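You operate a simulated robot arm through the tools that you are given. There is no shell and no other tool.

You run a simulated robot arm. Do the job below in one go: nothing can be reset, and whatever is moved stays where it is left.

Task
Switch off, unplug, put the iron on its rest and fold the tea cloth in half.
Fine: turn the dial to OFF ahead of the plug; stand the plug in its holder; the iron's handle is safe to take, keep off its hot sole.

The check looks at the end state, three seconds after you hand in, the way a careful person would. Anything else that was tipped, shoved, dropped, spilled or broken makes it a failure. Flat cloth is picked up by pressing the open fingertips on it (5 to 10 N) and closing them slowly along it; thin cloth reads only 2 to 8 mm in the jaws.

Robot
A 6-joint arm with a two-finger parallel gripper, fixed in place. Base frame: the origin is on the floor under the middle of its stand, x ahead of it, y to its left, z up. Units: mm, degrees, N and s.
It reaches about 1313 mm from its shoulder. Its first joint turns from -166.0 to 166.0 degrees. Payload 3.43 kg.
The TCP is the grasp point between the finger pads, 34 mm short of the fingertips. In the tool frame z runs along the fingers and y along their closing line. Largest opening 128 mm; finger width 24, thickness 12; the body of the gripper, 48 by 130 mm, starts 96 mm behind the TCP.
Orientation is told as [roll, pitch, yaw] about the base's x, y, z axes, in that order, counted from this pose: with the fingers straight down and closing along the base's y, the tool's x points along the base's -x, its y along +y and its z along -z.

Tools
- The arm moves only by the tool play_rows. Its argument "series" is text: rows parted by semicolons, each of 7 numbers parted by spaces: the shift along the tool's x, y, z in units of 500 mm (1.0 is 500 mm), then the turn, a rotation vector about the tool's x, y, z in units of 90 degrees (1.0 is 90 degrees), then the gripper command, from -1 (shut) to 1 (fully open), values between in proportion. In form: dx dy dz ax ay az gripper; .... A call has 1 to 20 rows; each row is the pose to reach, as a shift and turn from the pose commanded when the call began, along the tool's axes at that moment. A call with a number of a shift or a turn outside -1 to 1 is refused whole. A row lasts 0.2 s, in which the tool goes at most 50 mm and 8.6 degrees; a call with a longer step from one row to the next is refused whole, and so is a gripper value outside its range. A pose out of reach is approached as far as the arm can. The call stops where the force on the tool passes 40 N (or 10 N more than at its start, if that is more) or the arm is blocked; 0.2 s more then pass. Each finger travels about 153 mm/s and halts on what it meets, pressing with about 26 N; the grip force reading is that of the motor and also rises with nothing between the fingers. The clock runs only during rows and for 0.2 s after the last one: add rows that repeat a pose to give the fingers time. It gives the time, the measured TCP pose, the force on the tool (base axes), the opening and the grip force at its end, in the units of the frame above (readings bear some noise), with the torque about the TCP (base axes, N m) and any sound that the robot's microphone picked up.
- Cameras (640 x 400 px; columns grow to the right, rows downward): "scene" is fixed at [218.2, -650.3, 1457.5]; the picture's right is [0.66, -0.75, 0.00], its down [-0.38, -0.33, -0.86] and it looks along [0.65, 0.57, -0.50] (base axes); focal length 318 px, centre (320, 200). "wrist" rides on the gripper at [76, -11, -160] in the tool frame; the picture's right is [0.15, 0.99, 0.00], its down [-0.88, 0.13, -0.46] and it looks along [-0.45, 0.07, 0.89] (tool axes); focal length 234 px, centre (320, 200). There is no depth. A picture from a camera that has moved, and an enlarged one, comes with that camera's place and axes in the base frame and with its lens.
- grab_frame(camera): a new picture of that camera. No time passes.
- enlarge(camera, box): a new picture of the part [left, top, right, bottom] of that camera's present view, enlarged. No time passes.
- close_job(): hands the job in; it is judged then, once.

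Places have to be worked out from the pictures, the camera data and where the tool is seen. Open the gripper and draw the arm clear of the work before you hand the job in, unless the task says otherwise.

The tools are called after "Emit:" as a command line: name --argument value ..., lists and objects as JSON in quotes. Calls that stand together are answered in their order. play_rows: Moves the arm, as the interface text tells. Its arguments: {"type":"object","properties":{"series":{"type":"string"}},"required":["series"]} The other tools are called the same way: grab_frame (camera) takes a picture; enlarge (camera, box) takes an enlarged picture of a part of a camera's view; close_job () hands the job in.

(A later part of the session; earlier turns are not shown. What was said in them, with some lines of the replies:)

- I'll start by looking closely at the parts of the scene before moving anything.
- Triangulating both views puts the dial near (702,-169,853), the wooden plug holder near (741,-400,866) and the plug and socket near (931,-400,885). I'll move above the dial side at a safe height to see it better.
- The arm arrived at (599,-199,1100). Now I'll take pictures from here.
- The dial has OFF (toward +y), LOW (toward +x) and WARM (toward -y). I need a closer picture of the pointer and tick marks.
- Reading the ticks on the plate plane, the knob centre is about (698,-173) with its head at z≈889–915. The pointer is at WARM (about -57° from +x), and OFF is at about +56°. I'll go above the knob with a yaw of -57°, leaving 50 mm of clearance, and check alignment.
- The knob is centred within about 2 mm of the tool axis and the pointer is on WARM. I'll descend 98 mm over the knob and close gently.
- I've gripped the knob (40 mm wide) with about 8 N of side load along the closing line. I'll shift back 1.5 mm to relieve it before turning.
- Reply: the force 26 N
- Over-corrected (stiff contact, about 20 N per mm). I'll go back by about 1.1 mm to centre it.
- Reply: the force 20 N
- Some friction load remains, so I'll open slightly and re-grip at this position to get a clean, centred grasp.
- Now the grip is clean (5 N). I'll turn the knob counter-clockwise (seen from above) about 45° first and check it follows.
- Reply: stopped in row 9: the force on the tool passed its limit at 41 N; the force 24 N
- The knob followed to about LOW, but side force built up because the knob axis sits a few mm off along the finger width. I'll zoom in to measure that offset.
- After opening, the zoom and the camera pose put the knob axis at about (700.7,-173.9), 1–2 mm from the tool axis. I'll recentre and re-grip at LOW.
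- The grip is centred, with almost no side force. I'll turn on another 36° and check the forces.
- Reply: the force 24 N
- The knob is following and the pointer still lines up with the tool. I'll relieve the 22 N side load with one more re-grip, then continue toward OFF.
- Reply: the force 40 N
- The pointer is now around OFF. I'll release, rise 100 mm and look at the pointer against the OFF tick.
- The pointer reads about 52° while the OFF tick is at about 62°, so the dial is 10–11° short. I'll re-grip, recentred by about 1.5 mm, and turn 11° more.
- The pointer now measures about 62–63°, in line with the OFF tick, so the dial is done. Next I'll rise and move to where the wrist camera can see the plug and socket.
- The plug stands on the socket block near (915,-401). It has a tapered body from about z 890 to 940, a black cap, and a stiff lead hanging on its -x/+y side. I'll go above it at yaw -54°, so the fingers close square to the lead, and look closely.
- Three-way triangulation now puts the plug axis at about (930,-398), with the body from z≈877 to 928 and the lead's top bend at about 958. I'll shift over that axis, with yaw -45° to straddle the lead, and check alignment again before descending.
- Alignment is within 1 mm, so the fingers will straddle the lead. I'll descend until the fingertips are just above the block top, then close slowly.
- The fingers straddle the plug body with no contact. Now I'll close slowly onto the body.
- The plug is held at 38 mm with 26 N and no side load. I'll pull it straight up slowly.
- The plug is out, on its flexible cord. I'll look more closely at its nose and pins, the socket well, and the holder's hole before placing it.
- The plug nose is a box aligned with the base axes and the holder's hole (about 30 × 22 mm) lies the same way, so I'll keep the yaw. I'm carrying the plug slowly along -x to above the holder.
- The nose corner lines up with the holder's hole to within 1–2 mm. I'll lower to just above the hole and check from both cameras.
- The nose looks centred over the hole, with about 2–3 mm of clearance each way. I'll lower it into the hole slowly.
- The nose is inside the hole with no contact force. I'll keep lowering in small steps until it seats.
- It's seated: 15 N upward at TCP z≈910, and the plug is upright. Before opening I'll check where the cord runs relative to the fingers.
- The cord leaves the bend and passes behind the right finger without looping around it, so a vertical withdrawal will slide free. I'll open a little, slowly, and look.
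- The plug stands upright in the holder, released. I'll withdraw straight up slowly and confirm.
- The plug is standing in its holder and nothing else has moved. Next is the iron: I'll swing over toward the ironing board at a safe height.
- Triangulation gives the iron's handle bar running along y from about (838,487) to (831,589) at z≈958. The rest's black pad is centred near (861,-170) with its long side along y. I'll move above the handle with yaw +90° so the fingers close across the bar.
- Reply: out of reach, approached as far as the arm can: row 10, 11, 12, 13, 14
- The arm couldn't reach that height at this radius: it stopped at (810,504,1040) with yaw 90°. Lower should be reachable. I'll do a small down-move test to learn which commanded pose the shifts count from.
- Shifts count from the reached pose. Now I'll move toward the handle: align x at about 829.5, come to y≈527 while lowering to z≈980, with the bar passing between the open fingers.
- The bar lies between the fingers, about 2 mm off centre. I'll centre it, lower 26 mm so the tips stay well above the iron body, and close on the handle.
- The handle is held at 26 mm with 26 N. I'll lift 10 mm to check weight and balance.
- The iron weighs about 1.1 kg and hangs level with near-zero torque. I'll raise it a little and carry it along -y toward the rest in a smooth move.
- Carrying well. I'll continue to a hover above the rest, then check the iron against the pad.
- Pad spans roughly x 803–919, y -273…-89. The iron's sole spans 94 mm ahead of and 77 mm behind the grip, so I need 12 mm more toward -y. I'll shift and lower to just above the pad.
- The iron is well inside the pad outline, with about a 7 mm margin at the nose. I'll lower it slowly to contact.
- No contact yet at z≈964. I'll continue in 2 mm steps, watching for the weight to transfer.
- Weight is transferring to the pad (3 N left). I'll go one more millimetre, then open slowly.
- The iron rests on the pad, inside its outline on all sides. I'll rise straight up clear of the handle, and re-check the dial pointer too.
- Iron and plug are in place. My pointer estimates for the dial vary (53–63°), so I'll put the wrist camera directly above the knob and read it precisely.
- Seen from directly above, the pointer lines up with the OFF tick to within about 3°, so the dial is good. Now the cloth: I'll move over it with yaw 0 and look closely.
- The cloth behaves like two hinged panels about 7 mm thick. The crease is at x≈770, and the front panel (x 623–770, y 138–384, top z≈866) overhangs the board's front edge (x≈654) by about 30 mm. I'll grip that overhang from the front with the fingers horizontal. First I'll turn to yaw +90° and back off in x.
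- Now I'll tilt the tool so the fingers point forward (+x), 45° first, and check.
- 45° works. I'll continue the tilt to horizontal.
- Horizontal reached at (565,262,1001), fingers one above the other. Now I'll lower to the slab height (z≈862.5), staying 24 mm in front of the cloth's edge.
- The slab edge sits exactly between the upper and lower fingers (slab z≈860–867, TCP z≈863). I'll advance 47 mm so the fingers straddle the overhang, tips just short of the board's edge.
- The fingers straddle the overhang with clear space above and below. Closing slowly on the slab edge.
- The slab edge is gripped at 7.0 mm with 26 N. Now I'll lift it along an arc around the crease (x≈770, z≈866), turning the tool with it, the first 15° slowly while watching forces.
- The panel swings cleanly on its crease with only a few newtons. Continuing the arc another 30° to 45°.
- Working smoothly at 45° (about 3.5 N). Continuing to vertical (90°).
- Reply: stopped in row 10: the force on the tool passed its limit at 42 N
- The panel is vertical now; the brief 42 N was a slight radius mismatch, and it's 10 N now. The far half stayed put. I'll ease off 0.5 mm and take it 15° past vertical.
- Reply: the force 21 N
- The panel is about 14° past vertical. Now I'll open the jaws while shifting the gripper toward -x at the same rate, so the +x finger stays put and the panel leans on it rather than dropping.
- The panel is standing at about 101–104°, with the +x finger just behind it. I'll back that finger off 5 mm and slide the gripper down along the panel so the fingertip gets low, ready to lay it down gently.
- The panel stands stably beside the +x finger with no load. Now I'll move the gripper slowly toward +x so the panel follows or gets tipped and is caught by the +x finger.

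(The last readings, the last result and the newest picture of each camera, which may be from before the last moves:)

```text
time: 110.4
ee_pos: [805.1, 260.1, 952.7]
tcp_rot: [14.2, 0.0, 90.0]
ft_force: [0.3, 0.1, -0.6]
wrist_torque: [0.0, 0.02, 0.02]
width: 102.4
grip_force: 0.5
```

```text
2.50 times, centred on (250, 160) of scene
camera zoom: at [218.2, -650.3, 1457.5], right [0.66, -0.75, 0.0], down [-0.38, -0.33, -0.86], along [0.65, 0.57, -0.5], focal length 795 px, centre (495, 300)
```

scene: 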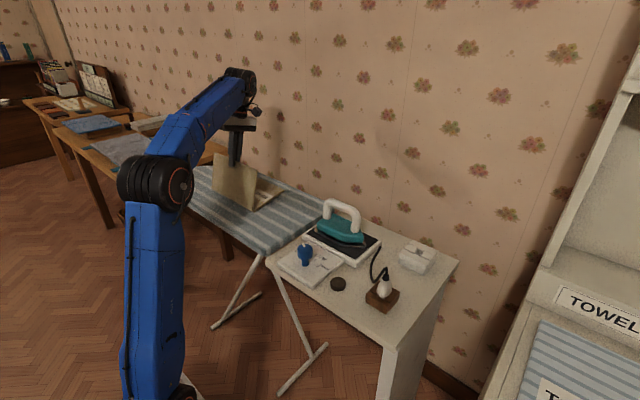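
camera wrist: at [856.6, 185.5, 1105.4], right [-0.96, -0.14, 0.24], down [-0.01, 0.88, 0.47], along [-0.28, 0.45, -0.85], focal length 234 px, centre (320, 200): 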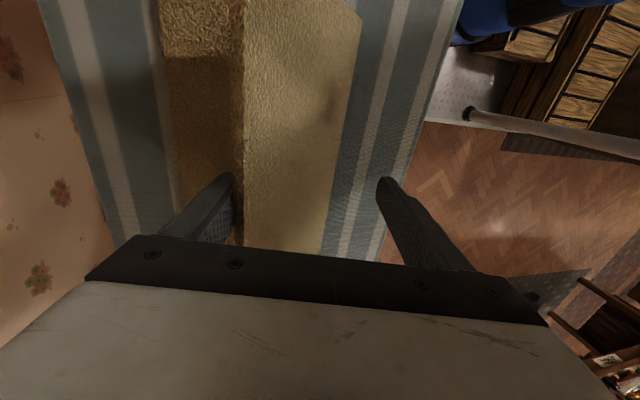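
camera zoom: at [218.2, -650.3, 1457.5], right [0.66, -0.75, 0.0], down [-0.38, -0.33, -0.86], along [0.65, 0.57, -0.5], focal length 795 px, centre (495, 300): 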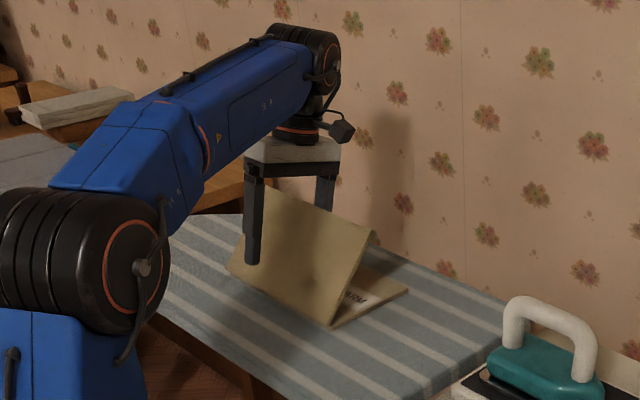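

It works: the panel leans on the +x finger and follows it down gently. I'll continue toward +x, slightly lowering, until it lies down.

Emit:
play_rows --series "0 -0.0198 -0.0012 0 0 0 0.6; 0 -0.0397 -0.0024 0 0 0 0.6; 0 -0.0595 -0.0036 0 0 0 0.6; 0 -0.0793 -0.0048 0 0 0 0.6; 0 -0.0991 -0.0059 0 0 0 0.6; 0 -0.119 -0.0071 0 0 0 0.6; 0 -0.1388 -0.0083 0 0 0 0.6; 0 -0.1388 -0.0083 0 0 0 0.6"

Emit:
grab_frame --camera "wrist"

Emit:
enlarge --camera "scene" --box '[170, 80, 330, 240]'

```text
time: 112.2
ee_pos: [875.5, 260.8, 940.1]
tcp_rot: [14.2, 0.0, 89.8]
ft_force: [0.5, -0.2, 0.3]
wrist_torque: [0.03, -0.03, 0.03]
width: 102.6
grip_force: 0.3
```

```text
taken
camera wrist: at [925.2, 186.1, 1091.9], right [-0.96, -0.14, 0.24], down [-0.01, 0.88, 0.47], along [-0.28, 0.45, -0.85], focal length 234 px, centre (320, 200)
```

wrist: 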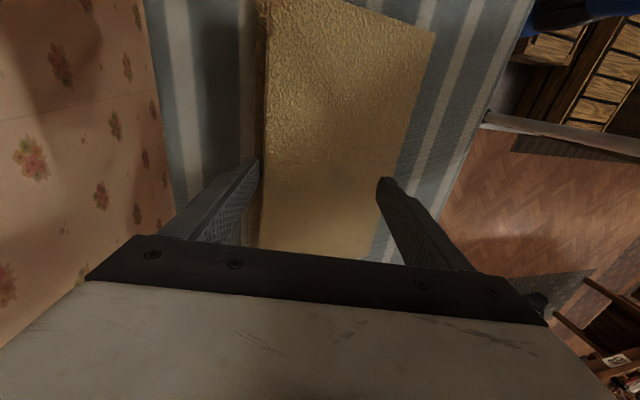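

```text
2.50 times, centred on (250, 160) of scene
camera zoom: at [218.2, -650.3, 1457.5], right [0.66, -0.75, 0.0], down [-0.38, -0.33, -0.86], along [0.65, 0.57, -0.5], focal length 795 px, centre (495, 300)
```

zoom: 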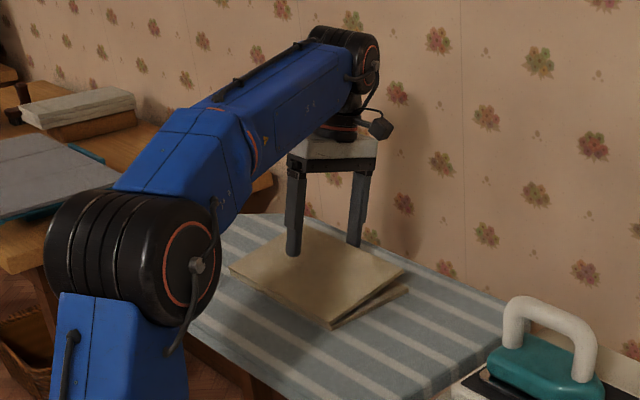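

Nearly flat. A further 18 mm toward +x will let the free edge slip off the fingertip.

Emit:
play_rows --series "0 -0.0116 -0.003 0 0 0 0.6; 0 -0.0233 -0.0059 0 0 0 0.6; 0 -0.0349 -0.0089 0 0 0 0.6; 0 -0.0349 -0.0089 0 0 0 0.6; 0 -0.0349 -0.0089 0 0 0 0.6"

Emit:
grab_frame --camera "wrist"

Emit:
enlarge --camera "scene" --box '[170, 100, 330, 240]'

```text
time: 113.4
ee_pos: [892.8, 261.0, 940.3]
tcp_rot: [14.4, 0.0, 90.0]
ft_force: [0.1, 0.3, 1.0]
wrist_torque: [-0.01, 0.01, 0.02]
width: 102.5
grip_force: 0.0
```

```text
taken
camera wrist: at [943.1, 185.8, 1091.7], right [-0.96, -0.14, 0.24], down [-0.01, 0.88, 0.47], along [-0.28, 0.45, -0.85], focal length 234 px, centre (320, 200)
```

wrist: 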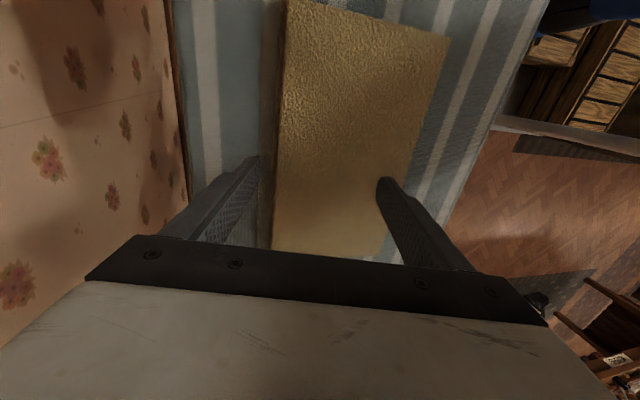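

```text
2.86 times, centred on (250, 170) of scene
camera zoom: at [218.2, -650.3, 1457.5], right [0.66, -0.75, 0.0], down [-0.38, -0.33, -0.86], along [0.65, 0.57, -0.5], focal length 909 px, centre (520, 286)
```

zoom: 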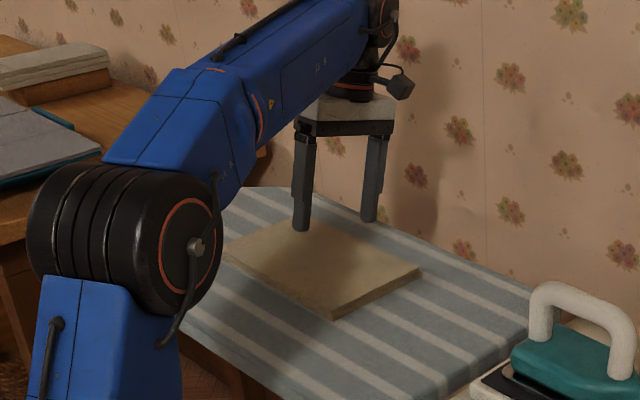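

The cloth is folded flat in half. I'll lift straight up a little, then retreat toward the robot while returning the tool to vertical.

Emit:
play_rows --series "0 0.01 -0.039 0 0 0 0.6; 0 0.02 -0.078 0 0 0 0.6; 0 0.079 -0.101 0.03 0 0 0.6; 0 0.137 -0.125 0.06 0 0 0.6; 0 0.195 -0.149 0.09 0 0 0.6; 0 0.254 -0.172 0.12 0 0 0.6; 0 0.312 -0.196 0.159 0 0 0.6; 0 0.36 -0.21 0.159 0 0 0.6; 0 0.36 -0.21 0.159 0 0 0.6"

Emit:
grab_frame --camera "wrist"

Emit:
grab_frame --camera "scene"

```text
time: 115.4
ee_pos: [744.3, 260.1, 1087.0]
tcp_rot: [-0.1, 0.0, 89.9]
ft_force: [0.3, 0.3, -0.2]
wrist_torque: [-0.03, -0.04, -0.01]
width: 102.4
grip_force: 0.1
```

```text
taken
camera wrist: at [755.3, 185.5, 1246.9], right [-0.99, -0.14, 0.0], down [-0.13, 0.88, 0.46], along [-0.06, 0.45, -0.89], focal length 234 px, centre (320, 200)
```

wrist: 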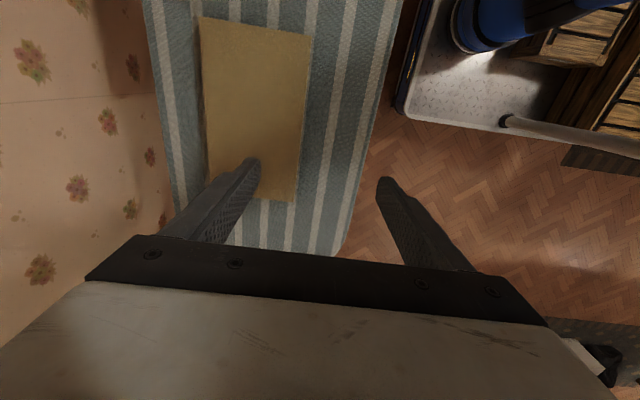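

```text
taken
```

scene: 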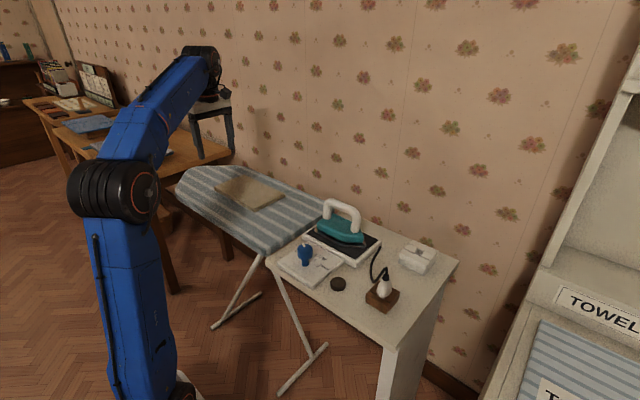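

Emit:
enlarge --camera "scene" --box '[170, 150, 340, 260]'

Emit:
enlarge --camera "scene" --box '[270, 190, 460, 320]'

Emit:
enlarge --camera "wrist" --box '[150, 0, 400, 210]'

Emit:
enlarge --camera "scene" --box '[210, 170, 300, 220]'

```text
3.64 times, centred on (255, 205) of scene
camera zoom: at [218.2, -650.3, 1457.5], right [0.66, -0.75, 0.0], down [-0.38, -0.33, -0.86], along [0.65, 0.57, -0.5], focal length 1157 px, centre (556, 182)
```

zoom: 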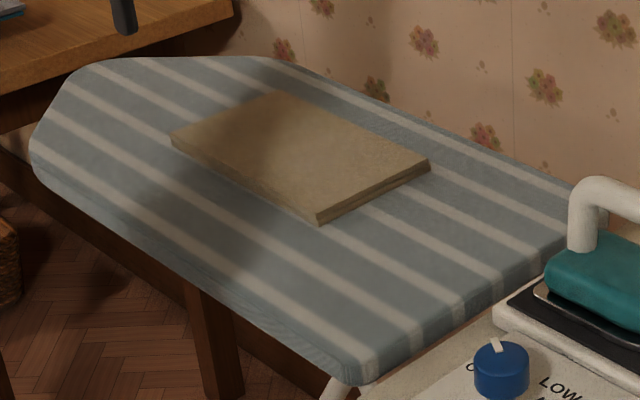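

```text
3.08 times, centred on (365, 255) of scene
camera zoom: at [218.2, -650.3, 1457.5], right [0.66, -0.75, 0.0], down [-0.38, -0.33, -0.86], along [0.65, 0.57, -0.5], focal length 979 px, centre (182, 31)
```

zoom: 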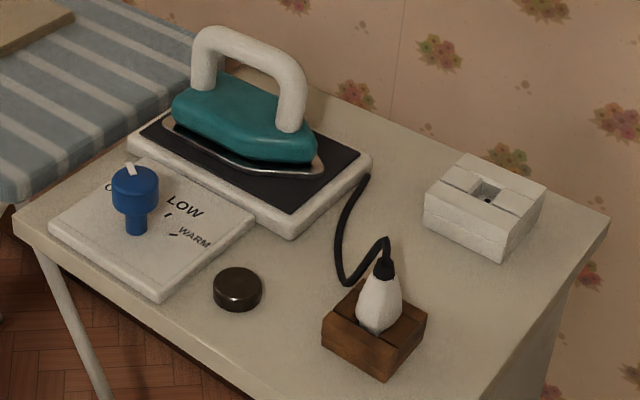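

```text
1.90 times, centred on (275, 105) of wrist
camera zoom: at [755.3, 185.5, 1246.9], right [-0.99, -0.14, 0.0], down [-0.13, 0.88, 0.46], along [-0.06, 0.45, -0.89], focal length 446 px, centre (406, 381)
```

zoom: 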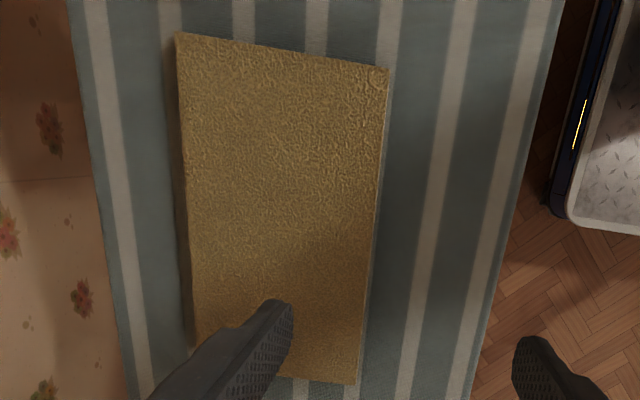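

```text
7.11 times, centred on (255, 195) of scene
camera zoom: at [218.2, -650.3, 1457.5], right [0.66, -0.75, 0.0], down [-0.38, -0.33, -0.86], along [0.65, 0.57, -0.5], focal length 2262 px, centre (782, 236)
```

zoom: 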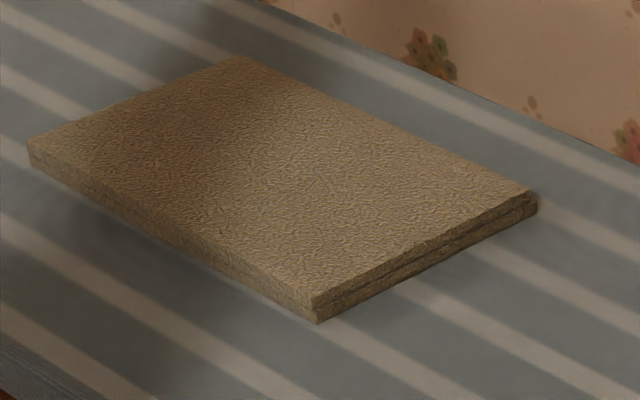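

All four parts look right: pointer on OFF, plug standing in its holder, iron on the rest, cloth folded with its edges aligned. The puck and holder haven't moved. I'll draw the arm back and up, clear of the work, with the gripper open.

Emit:
play_rows --series "0.02 0.05 -0.02 0 0 0 0.8; 0.04 0.1 -0.04 0 0 0 1; 0.06 0.15 -0.06 0 0 0 1; 0.08 0.2 -0.08 0 0 0 1; 0.1 0.25 -0.1 0 0 0 1; 0.12 0.3 -0.12 0 0 0 1; 0.13 0.35 -0.13 0 0 0 1; 0.13 0.35 -0.13 0 0 0 1"

Emit:
grab_frame --camera "scene"

```text
time: 117.2
ee_pos: [568.8, 196.2, 1151.0]
tcp_rot: [0.1, 0.0, 89.7]
ft_force: [-0.6, -0.5, 0.4]
wrist_torque: [-0.03, 0.02, -0.01]
width: 127.9
grip_force: 0.1
```

```text
taken
```

scene: 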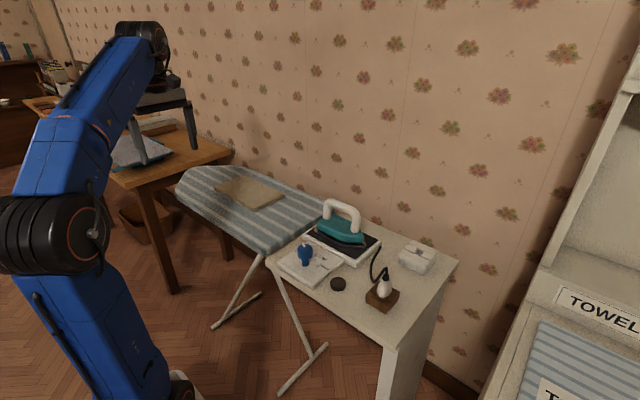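

The arm is clear with the gripper open, and the final picture shows everything in place with nothing else disturbed. Handing the job in.

Emit:
close_job

```text
The job is handed in.
```

The job is handed in, and all four parts looked right in the last pictures:

- **Dial:** turned from WARM to OFF before I touched the plug. Seen from directly above, the pointer was within about 3° of the OFF tick.
- **Plug:** pulled straight out of the socket and standing upright in the wooden holder, with its cord lying free.
- **Iron:** lifted by the handle only and set sole-down on the black pad of the rest, inside the pad on all sides.
- **Tea cloth:** folded in half along its crease and lying flat on the ironing board with its edges aligned.

Side force passed the arm's 40 N limit twice, once turning the dial and once lifting the cloth. Each time the arm stopped itself, and I saw no damage or shift afterwards. Nothing else appears to have moved: the black puck and the holder are where they started. The arm is drawn back clear of the work with the gripper open.
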